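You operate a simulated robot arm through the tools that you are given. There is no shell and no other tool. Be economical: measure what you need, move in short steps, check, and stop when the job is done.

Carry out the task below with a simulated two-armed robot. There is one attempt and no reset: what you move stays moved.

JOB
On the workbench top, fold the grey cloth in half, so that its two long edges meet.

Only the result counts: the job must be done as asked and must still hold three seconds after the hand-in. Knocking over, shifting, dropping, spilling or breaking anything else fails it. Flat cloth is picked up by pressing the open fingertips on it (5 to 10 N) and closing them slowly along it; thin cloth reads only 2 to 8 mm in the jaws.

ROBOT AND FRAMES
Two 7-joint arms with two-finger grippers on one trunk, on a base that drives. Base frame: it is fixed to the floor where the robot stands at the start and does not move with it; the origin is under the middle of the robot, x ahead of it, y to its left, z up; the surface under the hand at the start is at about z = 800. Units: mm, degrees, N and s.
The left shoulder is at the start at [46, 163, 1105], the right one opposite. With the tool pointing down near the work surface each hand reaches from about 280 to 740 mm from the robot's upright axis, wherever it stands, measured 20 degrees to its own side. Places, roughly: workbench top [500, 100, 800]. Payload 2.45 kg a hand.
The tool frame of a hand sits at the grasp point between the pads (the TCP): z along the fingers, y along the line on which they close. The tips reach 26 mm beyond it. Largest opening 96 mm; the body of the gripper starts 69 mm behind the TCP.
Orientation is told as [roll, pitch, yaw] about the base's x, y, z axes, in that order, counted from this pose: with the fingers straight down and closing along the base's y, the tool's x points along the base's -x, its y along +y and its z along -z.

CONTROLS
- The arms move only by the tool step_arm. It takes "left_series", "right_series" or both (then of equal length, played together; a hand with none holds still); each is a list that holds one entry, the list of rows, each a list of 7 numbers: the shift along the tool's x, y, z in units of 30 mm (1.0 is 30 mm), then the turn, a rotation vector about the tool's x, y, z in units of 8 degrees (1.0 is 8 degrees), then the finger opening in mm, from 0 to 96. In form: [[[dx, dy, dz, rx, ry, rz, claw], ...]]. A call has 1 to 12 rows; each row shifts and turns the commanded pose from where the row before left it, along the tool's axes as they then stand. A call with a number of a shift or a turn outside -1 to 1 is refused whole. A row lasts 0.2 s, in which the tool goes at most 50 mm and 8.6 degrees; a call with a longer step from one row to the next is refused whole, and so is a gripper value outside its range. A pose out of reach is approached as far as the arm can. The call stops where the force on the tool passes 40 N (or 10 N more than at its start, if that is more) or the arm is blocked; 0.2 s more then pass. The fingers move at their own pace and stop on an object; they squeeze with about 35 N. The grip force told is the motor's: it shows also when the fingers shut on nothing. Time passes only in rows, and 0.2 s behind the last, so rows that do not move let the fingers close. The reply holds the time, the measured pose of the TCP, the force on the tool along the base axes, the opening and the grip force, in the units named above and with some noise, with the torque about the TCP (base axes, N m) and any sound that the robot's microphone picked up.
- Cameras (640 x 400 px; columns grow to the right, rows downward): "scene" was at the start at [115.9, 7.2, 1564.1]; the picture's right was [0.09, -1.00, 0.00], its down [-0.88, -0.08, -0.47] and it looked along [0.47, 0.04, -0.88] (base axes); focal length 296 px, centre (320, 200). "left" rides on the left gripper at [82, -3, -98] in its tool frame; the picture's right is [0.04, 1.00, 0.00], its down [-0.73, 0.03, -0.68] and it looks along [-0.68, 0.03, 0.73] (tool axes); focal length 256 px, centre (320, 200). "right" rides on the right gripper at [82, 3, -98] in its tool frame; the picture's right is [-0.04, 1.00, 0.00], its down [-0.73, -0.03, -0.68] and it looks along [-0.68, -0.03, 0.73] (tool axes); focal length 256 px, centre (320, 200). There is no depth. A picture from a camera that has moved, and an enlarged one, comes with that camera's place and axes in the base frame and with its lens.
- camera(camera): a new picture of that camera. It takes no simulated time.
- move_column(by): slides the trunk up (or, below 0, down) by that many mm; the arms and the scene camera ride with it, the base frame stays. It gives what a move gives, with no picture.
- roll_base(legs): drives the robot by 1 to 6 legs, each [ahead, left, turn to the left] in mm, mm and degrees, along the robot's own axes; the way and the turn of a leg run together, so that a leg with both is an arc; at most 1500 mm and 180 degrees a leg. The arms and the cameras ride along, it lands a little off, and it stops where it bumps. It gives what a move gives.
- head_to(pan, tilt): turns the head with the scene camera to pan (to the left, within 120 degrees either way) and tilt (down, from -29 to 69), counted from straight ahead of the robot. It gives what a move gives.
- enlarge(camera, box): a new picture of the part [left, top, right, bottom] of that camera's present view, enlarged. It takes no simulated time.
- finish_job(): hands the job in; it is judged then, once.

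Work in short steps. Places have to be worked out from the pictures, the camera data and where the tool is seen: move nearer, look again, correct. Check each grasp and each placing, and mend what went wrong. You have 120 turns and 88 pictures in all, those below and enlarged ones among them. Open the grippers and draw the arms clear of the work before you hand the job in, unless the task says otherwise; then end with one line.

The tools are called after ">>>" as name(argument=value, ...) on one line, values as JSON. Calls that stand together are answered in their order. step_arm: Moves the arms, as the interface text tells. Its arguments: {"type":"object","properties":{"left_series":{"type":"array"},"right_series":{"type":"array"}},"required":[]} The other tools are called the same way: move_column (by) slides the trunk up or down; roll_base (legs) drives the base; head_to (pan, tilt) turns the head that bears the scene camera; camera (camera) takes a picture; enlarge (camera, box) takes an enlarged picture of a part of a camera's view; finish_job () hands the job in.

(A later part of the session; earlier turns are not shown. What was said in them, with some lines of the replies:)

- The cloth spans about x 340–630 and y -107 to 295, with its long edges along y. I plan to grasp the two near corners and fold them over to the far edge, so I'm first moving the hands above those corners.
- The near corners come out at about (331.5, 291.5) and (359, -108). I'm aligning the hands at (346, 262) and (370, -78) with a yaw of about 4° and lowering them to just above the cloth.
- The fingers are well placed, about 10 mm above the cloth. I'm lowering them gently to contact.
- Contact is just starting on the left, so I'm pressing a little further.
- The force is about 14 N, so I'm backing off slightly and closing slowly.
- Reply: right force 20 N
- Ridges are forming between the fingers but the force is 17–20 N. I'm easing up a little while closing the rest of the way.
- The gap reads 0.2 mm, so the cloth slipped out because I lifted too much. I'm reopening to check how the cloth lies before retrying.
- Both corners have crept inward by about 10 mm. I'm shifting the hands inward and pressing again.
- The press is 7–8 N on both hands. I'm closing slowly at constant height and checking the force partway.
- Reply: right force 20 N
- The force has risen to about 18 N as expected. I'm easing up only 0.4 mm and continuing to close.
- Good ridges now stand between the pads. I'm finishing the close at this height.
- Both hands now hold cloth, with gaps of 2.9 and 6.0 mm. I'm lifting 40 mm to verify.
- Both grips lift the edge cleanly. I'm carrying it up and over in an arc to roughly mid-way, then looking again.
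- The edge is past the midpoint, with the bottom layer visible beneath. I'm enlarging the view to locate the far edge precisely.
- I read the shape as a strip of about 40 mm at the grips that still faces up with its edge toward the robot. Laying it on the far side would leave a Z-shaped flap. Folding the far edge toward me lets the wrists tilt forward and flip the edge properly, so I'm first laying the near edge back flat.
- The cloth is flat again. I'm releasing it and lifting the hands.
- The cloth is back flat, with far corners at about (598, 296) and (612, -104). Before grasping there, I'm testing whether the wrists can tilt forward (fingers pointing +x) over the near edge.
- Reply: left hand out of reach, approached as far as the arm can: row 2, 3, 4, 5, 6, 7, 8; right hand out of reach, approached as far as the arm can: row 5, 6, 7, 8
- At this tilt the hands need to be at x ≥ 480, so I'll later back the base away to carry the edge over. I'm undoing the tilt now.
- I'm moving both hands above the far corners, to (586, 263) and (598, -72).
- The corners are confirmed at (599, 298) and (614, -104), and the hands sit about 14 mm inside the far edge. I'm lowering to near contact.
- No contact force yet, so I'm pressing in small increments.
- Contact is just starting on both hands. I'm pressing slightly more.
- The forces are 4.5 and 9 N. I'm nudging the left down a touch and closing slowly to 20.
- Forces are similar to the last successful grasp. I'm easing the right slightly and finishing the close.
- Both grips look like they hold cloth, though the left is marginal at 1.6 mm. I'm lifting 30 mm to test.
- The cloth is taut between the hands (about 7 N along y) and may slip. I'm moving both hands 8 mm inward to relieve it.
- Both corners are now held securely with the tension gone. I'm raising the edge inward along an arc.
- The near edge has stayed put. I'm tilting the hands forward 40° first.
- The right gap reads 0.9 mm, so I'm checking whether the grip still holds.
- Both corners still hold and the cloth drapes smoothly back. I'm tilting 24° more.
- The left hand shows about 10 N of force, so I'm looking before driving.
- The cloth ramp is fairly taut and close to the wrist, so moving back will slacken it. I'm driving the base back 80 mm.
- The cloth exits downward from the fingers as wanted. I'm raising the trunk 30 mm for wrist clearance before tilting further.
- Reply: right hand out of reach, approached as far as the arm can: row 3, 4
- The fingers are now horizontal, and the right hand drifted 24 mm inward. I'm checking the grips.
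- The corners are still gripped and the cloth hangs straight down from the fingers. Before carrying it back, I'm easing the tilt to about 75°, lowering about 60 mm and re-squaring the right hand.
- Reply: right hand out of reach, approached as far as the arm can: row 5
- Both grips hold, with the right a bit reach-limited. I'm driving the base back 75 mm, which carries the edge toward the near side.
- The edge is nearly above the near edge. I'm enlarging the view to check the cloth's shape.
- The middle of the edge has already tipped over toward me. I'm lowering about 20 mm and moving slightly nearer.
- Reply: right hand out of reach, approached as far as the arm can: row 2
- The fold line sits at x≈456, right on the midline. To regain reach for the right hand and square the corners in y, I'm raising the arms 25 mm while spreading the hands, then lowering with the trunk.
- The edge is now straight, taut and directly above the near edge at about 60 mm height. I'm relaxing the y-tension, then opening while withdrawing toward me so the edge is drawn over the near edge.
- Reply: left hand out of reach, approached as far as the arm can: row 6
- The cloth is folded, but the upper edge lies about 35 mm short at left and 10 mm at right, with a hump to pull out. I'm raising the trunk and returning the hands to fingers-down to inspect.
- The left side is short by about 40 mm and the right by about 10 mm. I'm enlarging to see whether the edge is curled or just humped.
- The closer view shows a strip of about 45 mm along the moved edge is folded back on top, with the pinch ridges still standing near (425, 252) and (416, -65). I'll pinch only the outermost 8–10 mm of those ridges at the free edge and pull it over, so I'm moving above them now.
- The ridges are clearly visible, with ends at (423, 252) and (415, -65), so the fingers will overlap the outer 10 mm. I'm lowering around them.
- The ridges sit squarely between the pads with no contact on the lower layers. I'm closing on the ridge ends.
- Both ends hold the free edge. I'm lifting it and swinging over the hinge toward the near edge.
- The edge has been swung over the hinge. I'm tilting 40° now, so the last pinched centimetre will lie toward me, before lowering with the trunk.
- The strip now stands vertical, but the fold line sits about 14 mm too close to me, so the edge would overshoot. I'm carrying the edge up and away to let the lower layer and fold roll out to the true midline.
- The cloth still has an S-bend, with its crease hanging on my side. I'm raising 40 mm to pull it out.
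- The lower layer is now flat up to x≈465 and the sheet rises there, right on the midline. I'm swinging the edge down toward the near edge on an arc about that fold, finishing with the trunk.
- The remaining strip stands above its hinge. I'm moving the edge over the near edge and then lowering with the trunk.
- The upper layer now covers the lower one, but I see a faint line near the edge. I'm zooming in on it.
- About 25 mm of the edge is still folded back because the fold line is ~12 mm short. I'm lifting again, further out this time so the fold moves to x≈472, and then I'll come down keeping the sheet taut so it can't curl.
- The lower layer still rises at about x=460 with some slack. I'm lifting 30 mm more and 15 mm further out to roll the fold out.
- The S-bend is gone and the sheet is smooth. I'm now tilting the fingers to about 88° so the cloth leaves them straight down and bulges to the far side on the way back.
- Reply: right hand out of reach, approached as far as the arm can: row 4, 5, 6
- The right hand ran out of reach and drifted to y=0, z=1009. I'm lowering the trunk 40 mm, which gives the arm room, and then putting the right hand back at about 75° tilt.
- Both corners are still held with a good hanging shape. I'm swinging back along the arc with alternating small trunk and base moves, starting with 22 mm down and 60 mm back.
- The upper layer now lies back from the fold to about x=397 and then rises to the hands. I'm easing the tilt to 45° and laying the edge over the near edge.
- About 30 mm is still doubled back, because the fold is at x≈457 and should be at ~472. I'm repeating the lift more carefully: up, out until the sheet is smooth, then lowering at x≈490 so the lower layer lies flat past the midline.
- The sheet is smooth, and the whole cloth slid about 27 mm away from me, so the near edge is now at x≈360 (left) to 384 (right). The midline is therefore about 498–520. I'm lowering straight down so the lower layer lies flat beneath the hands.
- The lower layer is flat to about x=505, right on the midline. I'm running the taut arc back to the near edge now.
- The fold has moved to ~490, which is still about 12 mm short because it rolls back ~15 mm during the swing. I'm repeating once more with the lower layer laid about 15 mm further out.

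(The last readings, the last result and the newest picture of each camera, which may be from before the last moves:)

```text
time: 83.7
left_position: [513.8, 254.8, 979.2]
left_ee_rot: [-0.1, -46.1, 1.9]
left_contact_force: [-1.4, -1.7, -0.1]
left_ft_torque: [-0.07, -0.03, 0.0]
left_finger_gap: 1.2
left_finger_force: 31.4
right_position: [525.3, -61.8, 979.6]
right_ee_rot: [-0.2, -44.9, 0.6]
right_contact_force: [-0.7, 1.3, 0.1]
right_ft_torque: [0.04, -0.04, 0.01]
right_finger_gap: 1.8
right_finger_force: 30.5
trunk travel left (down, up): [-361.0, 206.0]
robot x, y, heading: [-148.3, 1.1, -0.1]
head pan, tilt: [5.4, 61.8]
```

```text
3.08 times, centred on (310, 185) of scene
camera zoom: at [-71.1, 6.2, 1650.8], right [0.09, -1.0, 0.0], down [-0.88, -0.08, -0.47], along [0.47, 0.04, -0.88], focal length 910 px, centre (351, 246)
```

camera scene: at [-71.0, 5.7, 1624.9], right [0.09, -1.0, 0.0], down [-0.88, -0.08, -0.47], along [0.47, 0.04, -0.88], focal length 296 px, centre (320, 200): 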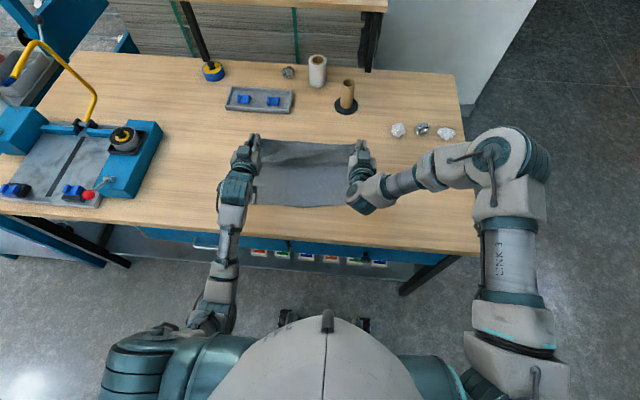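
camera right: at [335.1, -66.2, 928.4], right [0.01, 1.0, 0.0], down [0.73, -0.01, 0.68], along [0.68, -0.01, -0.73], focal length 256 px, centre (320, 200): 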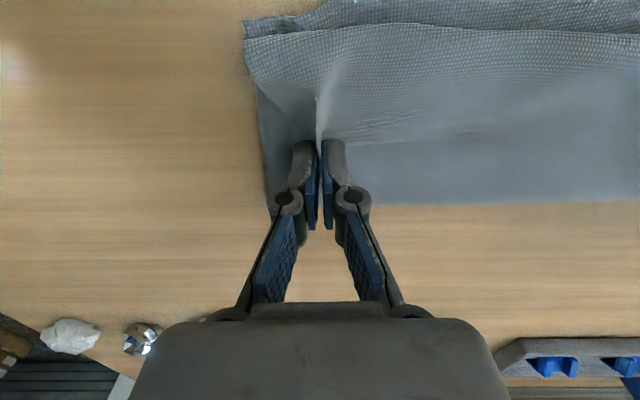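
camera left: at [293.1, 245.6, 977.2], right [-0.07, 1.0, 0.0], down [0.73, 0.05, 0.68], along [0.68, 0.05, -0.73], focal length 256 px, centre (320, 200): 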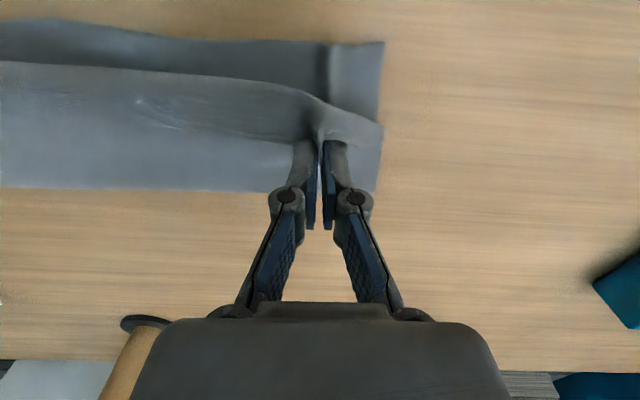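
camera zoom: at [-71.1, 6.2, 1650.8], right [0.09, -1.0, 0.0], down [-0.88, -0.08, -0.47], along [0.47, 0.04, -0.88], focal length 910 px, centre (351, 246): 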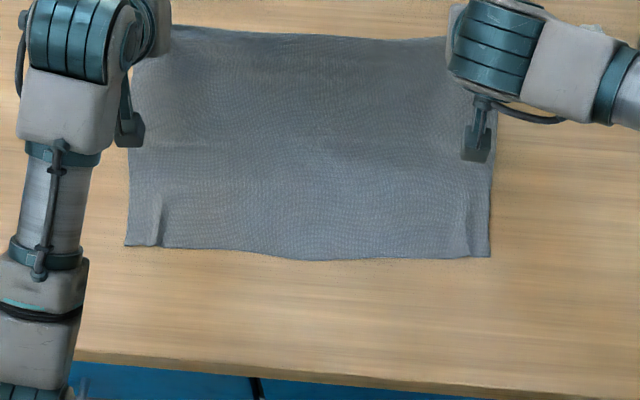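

Smooth again with the near edge unmoved. I'm moving 15 mm further out, lowering to lay the sheet down, then running the arc to the near edge.

>>> step_arm(left_series=[[[-0.35, 0, 0.35, 0, 0, 0, 0], [0, 0, 0, 0, 0, 0, 0]]], right_series=[[[-0.35, 0, 0.35, 0, 0, 0, 0], [0, 0, 0, 0, 0, 0, 0]]])

>>> move_column(by=-68)

>>> step_arm(left_series=[[[0.24, 0, -0.94, 0, 0, 0, 0], [0.12, 0, -0.35, 0, 0, 0, 0], [0.66, 0, -0.9, 0, 0, 0, 0], [0.78, 0, -0.4, 0, 0, 0, 0], [0.92, 0, -0.26, 0, 0, 0, 0], [0.85, 0, 0, 0, 0, 0, 0], [0.73, 0, 0.12, 0, 0, 0, 0], [0.66, 0, 0.19, 0, 0, 0, 0], [0.57, 0, 0.19, 0, 0, 0, 0], [0.31, 0, -0.07, 0, 0, 0, 0], [0.19, 0, -0.19, 0, 0, 0, 0], [0, 0, 0, 0, 0, 0, 0]]], right_series=[[[0.24, 0, -0.94, 0, 0, 0, 0], [0.12, 0, -0.35, 0, 0, 0, 0], [0.54, 0, -0.78, 0, 0, 0, 0], [0.68, 0, -0.31, 0, 0, 0, 0], [0.92, 0, -0.26, 0, 0, 0, 0], [0.85, 0, 0, 0, 0, 0, 0], [0.73, 0, 0.12, 0, 0, 0, 0], [0.66, 0, 0.19, 0, 0, 0, 0], [0.57, 0, 0.19, 0, 0, 0, 0], [0.31, 0, -0.07, 0, 0, 0, 0], [0.19, 0, -0.19, 0, 0, 0, 0], [0, 0, 0, 0, 0, 0, 0]]])

>>> enlarge(camera="scene", box=[230, 140, 390, 240])

```text
time: 84.3
left_position: [529.0, 255.4, 980.5]
left_ee_rot: [-0.1, -46.0, 2.0]
left_contact_force: [-0.1, -2.5, 0.0]
left_ft_torque: [-0.05, -0.01, -0.01]
left_finger_gap: 1.9
left_finger_force: 30.2
right_position: [539.7, -61.3, 979.2]
right_ee_rot: [-0.2, -44.8, 0.6]
right_contact_force: [-0.5, 2.3, -0.4]
right_ft_torque: [0.07, 0.0, -0.01]
right_finger_gap: 1.7
right_finger_force: 31.9
trunk travel left (down, up): [-361.0, 206.0]
robot x, y, heading: [-145.0, 2.0, 0.0]
head pan, tilt: [5.4, 61.8]
```

```text
time: 85.3
left_position: [527.8, 255.6, 912.6]
left_ee_rot: [-0.1, -46.0, 2.0]
left_contact_force: [-2.4, -1.6, 0.7]
left_ft_torque: [-0.09, -0.02, -0.04]
left_finger_gap: 2.3
left_finger_force: 33.8
right_position: [540.8, -61.7, 913.0]
right_ee_rot: [-0.1, -45.0, 0.5]
right_contact_force: [0.0, 1.9, -0.8]
right_ft_torque: [0.07, 0.01, 0.04]
right_finger_gap: 1.8
right_finger_force: 31.0
trunk travel left (down, up): [-293.0, 274.0]
robot x, y, heading: [-143.6, 0.0, -0.1]
head pan, tilt: [5.4, 61.8]
```

```text
time: 87.9
left_position: [345.8, 248.9, 836.6]
left_ee_rot: [-0.2, -45.9, 2.0]
left_contact_force: [0.7, 1.3, 1.7]
left_ft_torque: [-0.03, 0.02, 0.03]
left_finger_gap: 2.8
left_finger_force: 35.9
right_position: [366.5, -61.9, 839.0]
right_ee_rot: [-0.1, -44.8, 0.6]
right_contact_force: [0.2, 0.7, 0.6]
right_ft_torque: [0.05, -0.04, -0.01]
right_finger_gap: 1.7
right_finger_force: 31.6
trunk travel left (down, up): [-293.0, 274.0]
robot x, y, heading: [-145.6, 1.8, -0.4]
head pan, tilt: [5.4, 61.8]
```

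```text
4.00 times, centred on (310, 190) of scene
camera zoom: at [-42.4, 5.8, 1582.5], right [0.09, -1.0, 0.0], down [-0.88, -0.08, -0.47], along [0.47, 0.04, -0.88], focal length 1183 px, centre (360, 240)
```

zoom: 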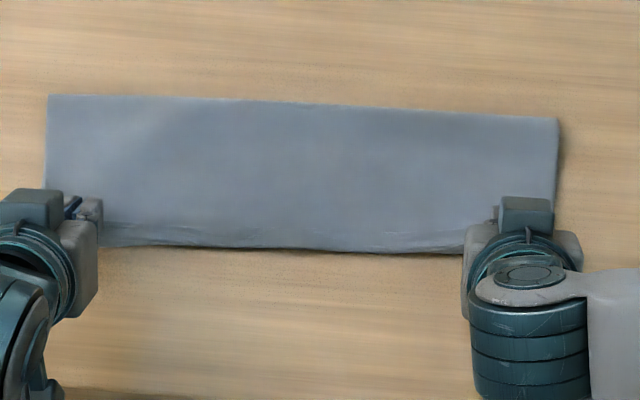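

Much better: the upper edge now lies right along the near edge with only a small lip. I'm drawing it 12 mm more toward me and down, then opening while withdrawing.

>>> step_arm(left_series=[[[0.35, 0, -0.21, 0, 0, 0, 0], [0.1, 0, 0.1, 0, 0, 0, 0], [0, 0, 0, 0, 0, 0, 6], [0, 0, -0.2, 0, 0, 0, 20], [0, 0, -0.5, 0, 0, 0, 36], [0, 0, -0.8, 0, 0, 0, 36], [0, 0, -1, 0, 0, 0, 36], [-0.3, 0, -0.6, 0, 0, 0, 36]]], right_series=[[[0.35, 0, -0.21, 0, 0, 0, 0], [0.1, 0, 0.1, 0, 0, 0, 0], [0, 0, 0, 0, 0, 0, 6], [0, 0, -0.2, 0, 0, 0, 20], [0, 0, -0.5, 0, 0, 0, 36], [0, 0, -0.8, 0, 0, 0, 36], [0, 0, -1, 0, 0, 0, 36], [-0.3, 0, -0.6, 0, 0, 0, 36]]])

>>> enlarge(camera="scene", box=[230, 140, 390, 240])

```text
time: 89.7
left_position: [290.2, 247.5, 894.9]
left_ee_rot: [-0.1, -45.8, 2.0]
left_contact_force: [0.5, 0.4, 0.0]
left_ft_torque: [0.02, 0.0, -0.01]
left_finger_gap: 35.8
left_finger_force: 0.0
left hand out of reach, approached as far as the arm can: row 7, 8
right_position: [296.2, -63.2, 904.7]
right_ee_rot: [-0.2, -44.7, 0.6]
right_contact_force: [0.1, 0.2, -0.5]
right_ft_torque: [0.01, 0.0, 0.01]
right_finger_gap: 36.0
right_finger_force: 0.1
trunk travel left (down, up): [-293.0, 274.0]
robot x, y, heading: [-146.9, -0.6, -0.3]
head pan, tilt: [5.4, 61.8]
```

```text
4.00 times, centred on (310, 190) of scene
camera zoom: at [-42.4, 6.0, 1582.5], right [0.09, -1.0, 0.0], down [-0.88, -0.08, -0.47], along [0.47, 0.04, -0.88], focal length 1183 px, centre (360, 240)
```

zoom: 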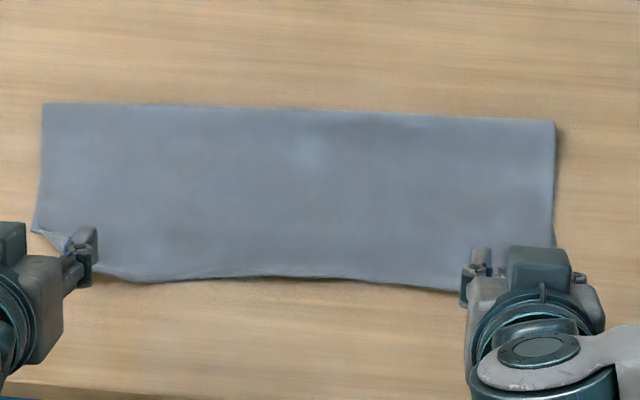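

Released: the strip unrolled completely and lies flat, but the upper edge now overshoots the near edge by about 25–35 mm. That overhang is a single layer, so I can regrasp it there; I'm bringing the hands back to fingers-down above it.

>>> step_arm(left_series=[[[0, 0, -0.3, 0, 0.95, 0, 36], [0, 0, 0, 0, 0.95, 0, 36], [0, 0, 0, 0, 0.95, 0, 36], [0, 0, 0, 0, 0.95, 0, 36], [0, 0, 0, 0, 0.95, 0, 36], [0, 0, 0, 0, 0.98, 0, 36], [0, 0, 0, 0, 0, 0, 36]]], right_series=[[[0, 0, -0.3, 0, 0.93, 0, 36], [0, 0, 0, 0, 0.93, 0, 36], [0, 0, 0, 0, 0.93, 0, 36], [0, 0, 0, 0, 0.93, 0, 36], [0, 0, 0, 0, 0.93, 0, 36], [0, 0, 0, 0, 0.95, 0, 36], [0, 0, 0, 0, 0, 0, 36]]])

```text
time: 91.3
left_position: [282.8, 248.2, 901.9]
left_ee_rot: [-0.2, 0.0, 2.0]
left_contact_force: [0.1, 0.2, 0.0]
left_ft_torque: [0.0, 0.01, 0.03]
left_finger_gap: 36.0
left_finger_force: 0.1
right_position: [287.6, -61.9, 911.0]
right_ee_rot: [-0.1, 0.0, 0.4]
right_contact_force: [-0.2, 0.4, -0.3]
right_ft_torque: [-0.02, -0.03, 0.0]
right_finger_gap: 36.2
right_finger_force: 0.0
trunk travel left (down, up): [-293.0, 274.0]
robot x, y, heading: [-146.6, 2.3, 0.2]
head pan, tilt: [5.4, 61.8]
```

The hands are clear of the edge, so I'm taking one wide look from the left wrist to place both regrasps.

>>> camera(camera="left")

```text
1 pictures are left
camera left: at [203.6, 243.6, 999.2], right [-0.07, 1.0, 0.0], down [0.73, 0.06, 0.68], along [0.68, 0.05, -0.73], focal length 256 px, centre (320, 200)
```

left: 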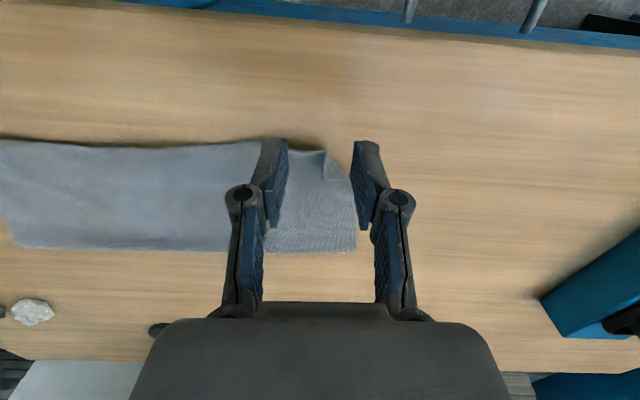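

The upper edge lies at x≈325–338, overhanging as a single layer. I'm lowering onto it at (329, 240) and (343, -60).

>>> step_arm(left_series=[[[-0.75, -0.16, 0.3, 0, 0, 0, 36], [-0.78, -0.16, 0.3, 0, 0, 0, 36], [0, 0, 0.7, 0, 0, 0, 36], [0, 0, 0.77, 0, 0, 0, 36], [0, 0, 0.2, 0, 0, 0, 36], [0, 0, 0.15, 0, 0, 0, 36], [0, 0, 0, 0, 0, 0, 36]]], right_series=[[[-0.9, 0.02, 0.4, 0, 0, 0, 36], [-0.95, 0.02, 0.4, 0, 0, 0, 36], [0, 0, 0.75, 0, 0, 0, 36], [0, 0, 0.82, 0, 0, 0, 36], [0, 0, 0.2, 0, 0, 0, 36], [0, 0, 0.15, 0, 0, 0, 36], [0, 0, 0, 0, 0, 0, 36]]])

```text
time: 92.9
left_position: [329.4, 240.2, 828.3]
left_ee_rot: [-0.1, -0.1, 2.0]
left_contact_force: [0.3, 0.2, 0.5]
left_ft_torque: [-0.01, 0.02, 0.0]
left_finger_gap: 36.2
left_finger_force: 0.1
right_position: [345.5, -61.5, 828.5]
right_ee_rot: [-0.2, -0.2, 0.4]
right_contact_force: [0.1, 0.7, -0.5]
right_ft_torque: [-0.02, 0.02, 0.02]
right_finger_gap: 35.9
right_finger_force: 0.0
trunk travel left (down, up): [-293.0, 274.0]
robot x, y, heading: [-144.1, 1.7, 0.2]
head pan, tilt: [5.4, 61.8]
```

Nearly at contact, so I'm pressing gently.

>>> step_arm(left_series=[[[0, 0, 0.07, 0, 0, 0, 36], [0, 0, 0, 0, 0, 0, 36]]], right_series=[[[0, 0, 0.07, 0, 0, 0, 36], [0, 0, 0, 0, 0, 0, 36]]])

```text
time: 93.5
left_position: [331.0, 240.5, 827.1]
left_ee_rot: [-0.1, -0.2, 2.1]
left_contact_force: [0.9, 0.2, 7.3]
left_ft_torque: [0.16, -0.08, 0.0]
left_finger_gap: 36.8
left_finger_force: 0.6
right_position: [344.1, -60.8, 828.9]
right_ee_rot: [0.0, 0.0, 0.4]
right_contact_force: [1.0, -0.5, 4.3]
right_ft_torque: [-0.1, -0.01, 0.02]
right_finger_gap: 36.4
right_finger_force: 0.3
trunk travel left (down, up): [-293.0, 274.0]
robot x, y, heading: [-147.6, 0.4, -0.2]
head pan, tilt: [5.4, 61.8]
```

The forces are 7 and 4 N. I'm nudging the right down slightly and closing slowly.

>>> step_arm(left_series=[[[0, 0, 0, 0, 0, 0, 34], [0, 0, 0, 0, 0, 0, 32], [0, 0, 0, 0, 0, 0, 30], [0, 0, 0, 0, 0, 0, 28], [0, 0, 0, 0, 0, 0, 26], [0, 0, 0, 0, 0, 0, 24], [0, 0, 0, 0, 0, 0, 22], [0, 0, 0, 0, 0, 0, 20]]], right_series=[[[0, 0, 0.015, 0, 0, 0, 34], [0, 0, 0, 0, 0, 0, 32], [0, 0, 0, 0, 0, 0, 30], [0, 0, 0, 0, 0, 0, 28], [0, 0, 0, 0, 0, 0, 26], [0, 0, 0, 0, 0, 0, 24], [0, 0, 0, 0, 0, 0, 22], [0, 0, 0, 0, 0, 0, 20]]])

```text
time: 95.3
left_position: [328.1, 240.1, 826.5]
left_ee_rot: [-0.2, -0.2, 2.0]
left_contact_force: [-0.1, -5.7, 13.6]
left_ft_torque: [-0.25, 0.06, 0.08]
left_finger_gap: 19.5
left_finger_force: 5.4
right_position: [343.3, -62.4, 827.5]
right_ee_rot: [0.0, -0.1, 0.3]
right_contact_force: [-0.2, 3.4, 10.3]
right_ft_torque: [0.21, 0.08, -0.05]
right_finger_gap: 19.4
right_finger_force: 4.9
trunk travel left (down, up): [-293.0, 274.0]
robot x, y, heading: [-144.0, 3.6, 0.1]
head pan, tilt: [5.4, 61.8]
```

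Force levels look right, so I'm finishing the close.

>>> step_arm(left_series=[[[0, 0, 0, 0, 0, 0, 18], [0, 0, 0, 0, 0, 0, 16], [0, 0, 0, 0, 0, 0, 14], [0, 0, 0, 0, 0, 0, 12], [0, 0, 0, 0, 0, 0, 10], [0, 0, 0, 0, 0, 0, 8], [0, 0, 0, 0, 0, 0, 6], [0, 0, 0, 0, 0, 0, 4], [0, 0, 0, 0, 0, 0, 2], [0, 0, 0, 0, 0, 0, 0], [0, 0, 0, 0, 0, 0, 0]]], right_series=[[[0, 0, 0, 0, 0, 0, 18], [0, 0, 0, 0, 0, 0, 16], [0, 0, 0, 0, 0, 0, 14], [0, 0, 0, 0, 0, 0, 12], [0, 0, 0, 0, 0, 0, 10], [0, 0, 0, 0, 0, 0, 8], [0, 0, 0, 0, 0, 0, 6], [0, 0, 0, 0, 0, 0, 4], [0, 0, 0, 0, 0, 0, 2], [0, 0, 0, 0, 0, 0, 0], [0, 0, 0, 0, 0, 0, 0]]])

```text
time: 97.7
left_position: [329.7, 239.2, 826.4]
left_ee_rot: [-0.2, -0.2, 1.9]
left_contact_force: [0.5, -10.6, 14.1]
left_ft_torque: [-0.22, -0.09, 0.0]
left_finger_gap: 3.2
left_finger_force: 34.5
right_position: [344.7, -61.4, 827.0]
right_ee_rot: [-0.1, -0.2, 0.5]
right_contact_force: [-0.6, 10.7, 12.5]
right_ft_torque: [0.19, 0.0, 0.09]
right_finger_gap: 3.0
right_finger_force: 33.0
trunk travel left (down, up): [-293.0, 274.0]
robot x, y, heading: [-146.1, 0.9, -0.1]
head pan, tilt: [5.4, 61.8]
```

Both hands grip at 3 mm, and this grasp already has the final orientation (edge toward me, cloth away), so no flip is needed. I'm lifting and pushing the edge up and away to roll the fold outward.

>>> step_arm(left_series=[[[0, -0.07, -0.4, 0, 0, 0, 0], [-0.33, -0.09, -0.6, 0, 0, 0, 0], [-0.5, -0.02, -0.67, 0, 0, 0, 0], [-0.67, -0.02, -0.67, 0, 0, 0, 0], [-0.67, -0.02, -0.5, 0, 0, 0, 0], [-0.83, -0.03, -0.33, 0, 0, 0, 0], [-0.83, -0.03, -0.17, 0, 0, 0, 0], [-0.83, -0.03, 0, 0, 0, 0, 0], [-0.67, -0.02, 0, 0, 0, 0, 0], [0, 0, 0, 0, 0, 0, 0]]], right_series=[[[0, 0.07, -0.4, 0, 0, 0, 0], [-0.33, 0.07, -0.6, 0, 0, 0, 0], [-0.5, 0, -0.67, 0, 0, 0, 0], [-0.67, 0, -0.67, 0, 0, 0, 0], [-0.67, 0, -0.5, 0, 0, 0, 0], [-0.83, 0, -0.33, 0, 0, 0, 0], [-0.83, 0, -0.17, 0, 0, 0, 0], [-0.83, 0, 0, 0, 0, 0, 0], [-0.67, 0, 0, 0, 0, 0, 0], [0, 0, 0, 0, 0, 0, 0]]])

```text
time: 99.9
left_position: [491.2, 233.9, 927.0]
left_ee_rot: [-0.2, -0.1, 2.0]
left_contact_force: [0.4, 0.6, 0.7]
left_ft_torque: [0.12, 0.03, 0.02]
left_finger_gap: 4.3
left_finger_force: 37.3
right_position: [504.7, -55.3, 928.2]
right_ee_rot: [-0.1, -0.1, 0.4]
right_contact_force: [-0.4, -1.2, -0.1]
right_ft_torque: [-0.03, 0.0, 0.01]
right_finger_gap: 4.1
right_finger_force: 37.5
trunk travel left (down, up): [-293.0, 274.0]
robot x, y, heading: [-146.6, 0.9, -0.3]
head pan, tilt: [5.4, 61.8]
```

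Both grips are solid and tension-free. I'm swinging back down on an arc about the new fold, ending with the edge at x≈362 (left) and ≈381 (right), over the near edge.

>>> step_arm(left_series=[[[-0.27, 0, 0, 0, 0, 0, 0], [0.53, 0, -0.27, 0, 0, 0, 0], [0.83, 0.04, 0, 0, 0, 0, 0], [0.67, 0.04, 0.2, 0, 0, 0, 0], [0.57, 0.04, 0.3, 0, 0, 0, 0], [0.47, 0.04, 0.37, 0, 0, 0, 0], [0.47, 0.04, 0.43, 0, 0, 0, 0], [0.37, 0.04, 0.57, 0, 0, 0, 0], [0.3, 0.04, 0.6, 0, 0, 0, 0], [0.17, 0, 0.57, 0, 0, 0, 0], [0.1, 0, 0.4, 0, 0, 0, 0], [0, 0, 0, 0, 0, 0, 0]]], right_series=[[[-0.27, 0, 0, 0, 0, 0, 0], [0.53, 0, -0.27, 0, 0, 0, 0], [0.67, -0.02, 0, 0, 0, 0, 0], [0.67, -0.02, 0.2, 0, 0, 0, 0], [0.57, -0.02, 0.3, 0, 0, 0, 0], [0.47, -0.02, 0.37, 0, 0, 0, 0], [0.47, -0.02, 0.43, 0, 0, 0, 0], [0.37, -0.02, 0.57, 0, 0, 0, 0], [0.3, -0.02, 0.6, 0, 0, 0, 0], [0.17, 0, 0.57, 0, 0, 0, 0], [0.1, 0, 0.4, 0, 0, 0, 0], [0, 0, 0, 0, 0, 0, 0]]])

```text
time: 102.5
left_position: [364.0, 239.2, 830.7]
left_ee_rot: [0.0, 0.0, 1.9]
left_contact_force: [0.7, -11.0, 0.9]
left_ft_torque: [-0.29, -0.02, -0.05]
left_finger_gap: 3.6
left_finger_force: 35.3
right_position: [382.8, -60.7, 833.2]
right_ee_rot: [-0.1, -0.1, 0.4]
right_contact_force: [-0.9, 9.9, 1.6]
right_ft_torque: [0.27, 0.02, 0.05]
right_finger_gap: 2.3
right_finger_force: 29.7
trunk travel left (down, up): [-293.0, 274.0]
robot x, y, heading: [-146.2, -1.0, -0.2]
head pan, tilt: [5.4, 61.8]
```

The edge is down with both grips holding. I'm using the last picture now, while I can still adjust.

>>> enlarge(camera="scene", box=[225, 140, 395, 240])

```text
3.76 times, centred on (310, 190) of scene
camera zoom: at [-41.3, 6.8, 1582.5], right [0.09, -1.0, 0.0], down [-0.88, -0.08, -0.47], along [0.47, 0.04, -0.88], focal length 1113 px, centre (358, 238)
```

zoom: 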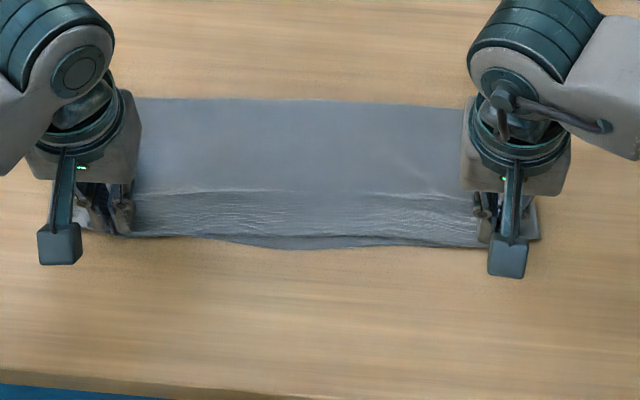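

The two long edges coincide within a few millimetres and the fold is at x≈496, on the midline. I'm easing the tension, opening, and lifting straight up.

>>> step_arm(left_series=[[[0, -0.05, 0.05, 0, 0, 0, 0], [0, 0, 0, 0, 0, 0, 4], [0, 0, 0, 0, 0, 0, 10], [0, 0, 0, 0, 0, 0, 18], [0, 0, 0, 0, 0, 0, 18], [0, 0, -0.3, 0, 0, 0, 20], [0, 0, -0.6, 0, 0, 0, 20], [0, 0, -1, 0, 0, 0, 20], [0, 0, -1, 0, 0, 0, 20], [0, 0, -1, 0, 0, 0, 20]]], right_series=[[[0, 0.05, 0.08, 0, 0, 0, 0], [0, 0, 0, 0, 0, 0, 4], [0, 0, 0, 0, 0, 0, 10], [0, 0, 0, 0, 0, 0, 18], [0, 0, 0, 0, 0, 0, 18], [0, 0, -0.3, 0, 0, 0, 20], [0, 0, -0.6, 0, 0, 0, 20], [0, 0, -1, 0, 0, 0, 20], [0, 0, -1, 0, 0, 0, 20], [0, 0, -1, 0, 0, 0, 20]]])

```text
time: 104.7
left_position: [362.1, 238.2, 947.3]
left_ee_rot: [-0.1, -0.1, 2.0]
left_contact_force: [-0.6, 0.5, -0.1]
left_ft_torque: [0.0, 0.0, 0.04]
left_finger_gap: 19.7
left_finger_force: 0.1
right_position: [381.9, -58.8, 948.4]
right_ee_rot: [-0.3, -0.1, 0.3]
right_contact_force: [-0.1, -0.7, 0.2]
right_ft_torque: [0.02, 0.0, 0.03]
right_finger_gap: 19.8
right_finger_force: 0.1
trunk travel left (down, up): [-293.0, 274.0]
robot x, y, heading: [-144.8, 0.8, -0.1]
head pan, tilt: [5.4, 61.8]
```

Both hands released cleanly with no load. I'm opening fully, raising further, and backing away from the bench.

>>> step_arm(left_series=[[[0, 0, -1, 0, 0, 0, 60], [0, 0, -1, 0, 0, 0, 96], [0, 0, 0, 0, 0, 0, 96]]], right_series=[[[0, 0, -1, 0, 0, 0, 60], [0, 0, -1, 0, 0, 0, 96], [0, 0, 0, 0, 0, 0, 96]]])

>>> roll_base(legs=[[-180, 0, 0]])

```text
time: 105.5
left_position: [364.6, 237.4, 1006.8]
left_ee_rot: [-0.1, 0.0, 2.1]
left_contact_force: [-0.2, -0.6, 0.4]
left_ft_torque: [0.01, 0.03, 0.0]
left_finger_gap: 95.9
left_finger_force: 0.0
right_position: [383.1, -59.2, 1006.1]
right_ee_rot: [-0.2, -0.1, 0.4]
right_contact_force: [0.0, 0.3, 0.1]
right_ft_torque: [-0.02, 0.01, 0.03]
right_finger_gap: 95.8
right_finger_force: 0.1
trunk travel left (down, up): [-293.0, 274.0]
robot x, y, heading: [-148.0, -3.0, -0.0]
head pan, tilt: [5.4, 61.8]
```

```text
time: 107.0
left_position: [183.2, 236.9, 1006.5]
left_ee_rot: [-0.1, -0.1, 2.0]
left_contact_force: [-1.4, 0.2, 1.5]
left_ft_torque: [0.02, -0.02, -0.04]
left_finger_gap: 96.0
left_finger_force: 0.0
right_position: [203.2, -59.6, 1006.2]
right_ee_rot: [-0.1, 0.0, 0.5]
right_contact_force: [0.2, 0.4, -0.1]
right_ft_torque: [-0.02, -0.01, -0.01]
right_finger_gap: 96.0
right_finger_force: 0.0
trunk travel left (down, up): [-293.0, 274.0]
robot x, y, heading: [-325.2, -1.1, 0.2]
head pan, tilt: [5.4, 61.8]
```

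The arms are clear, the grippers are open, and the cloth is folded, so I'm handing in.

>>> finish_job()

```text
The job is handed in.
```

The grey cloth is folded in half, and its two long edges met within about 5 mm in the last picture. I took that picture just before letting go and had none left to check the cloth afterwards. A slight hump may remain in the top layer.
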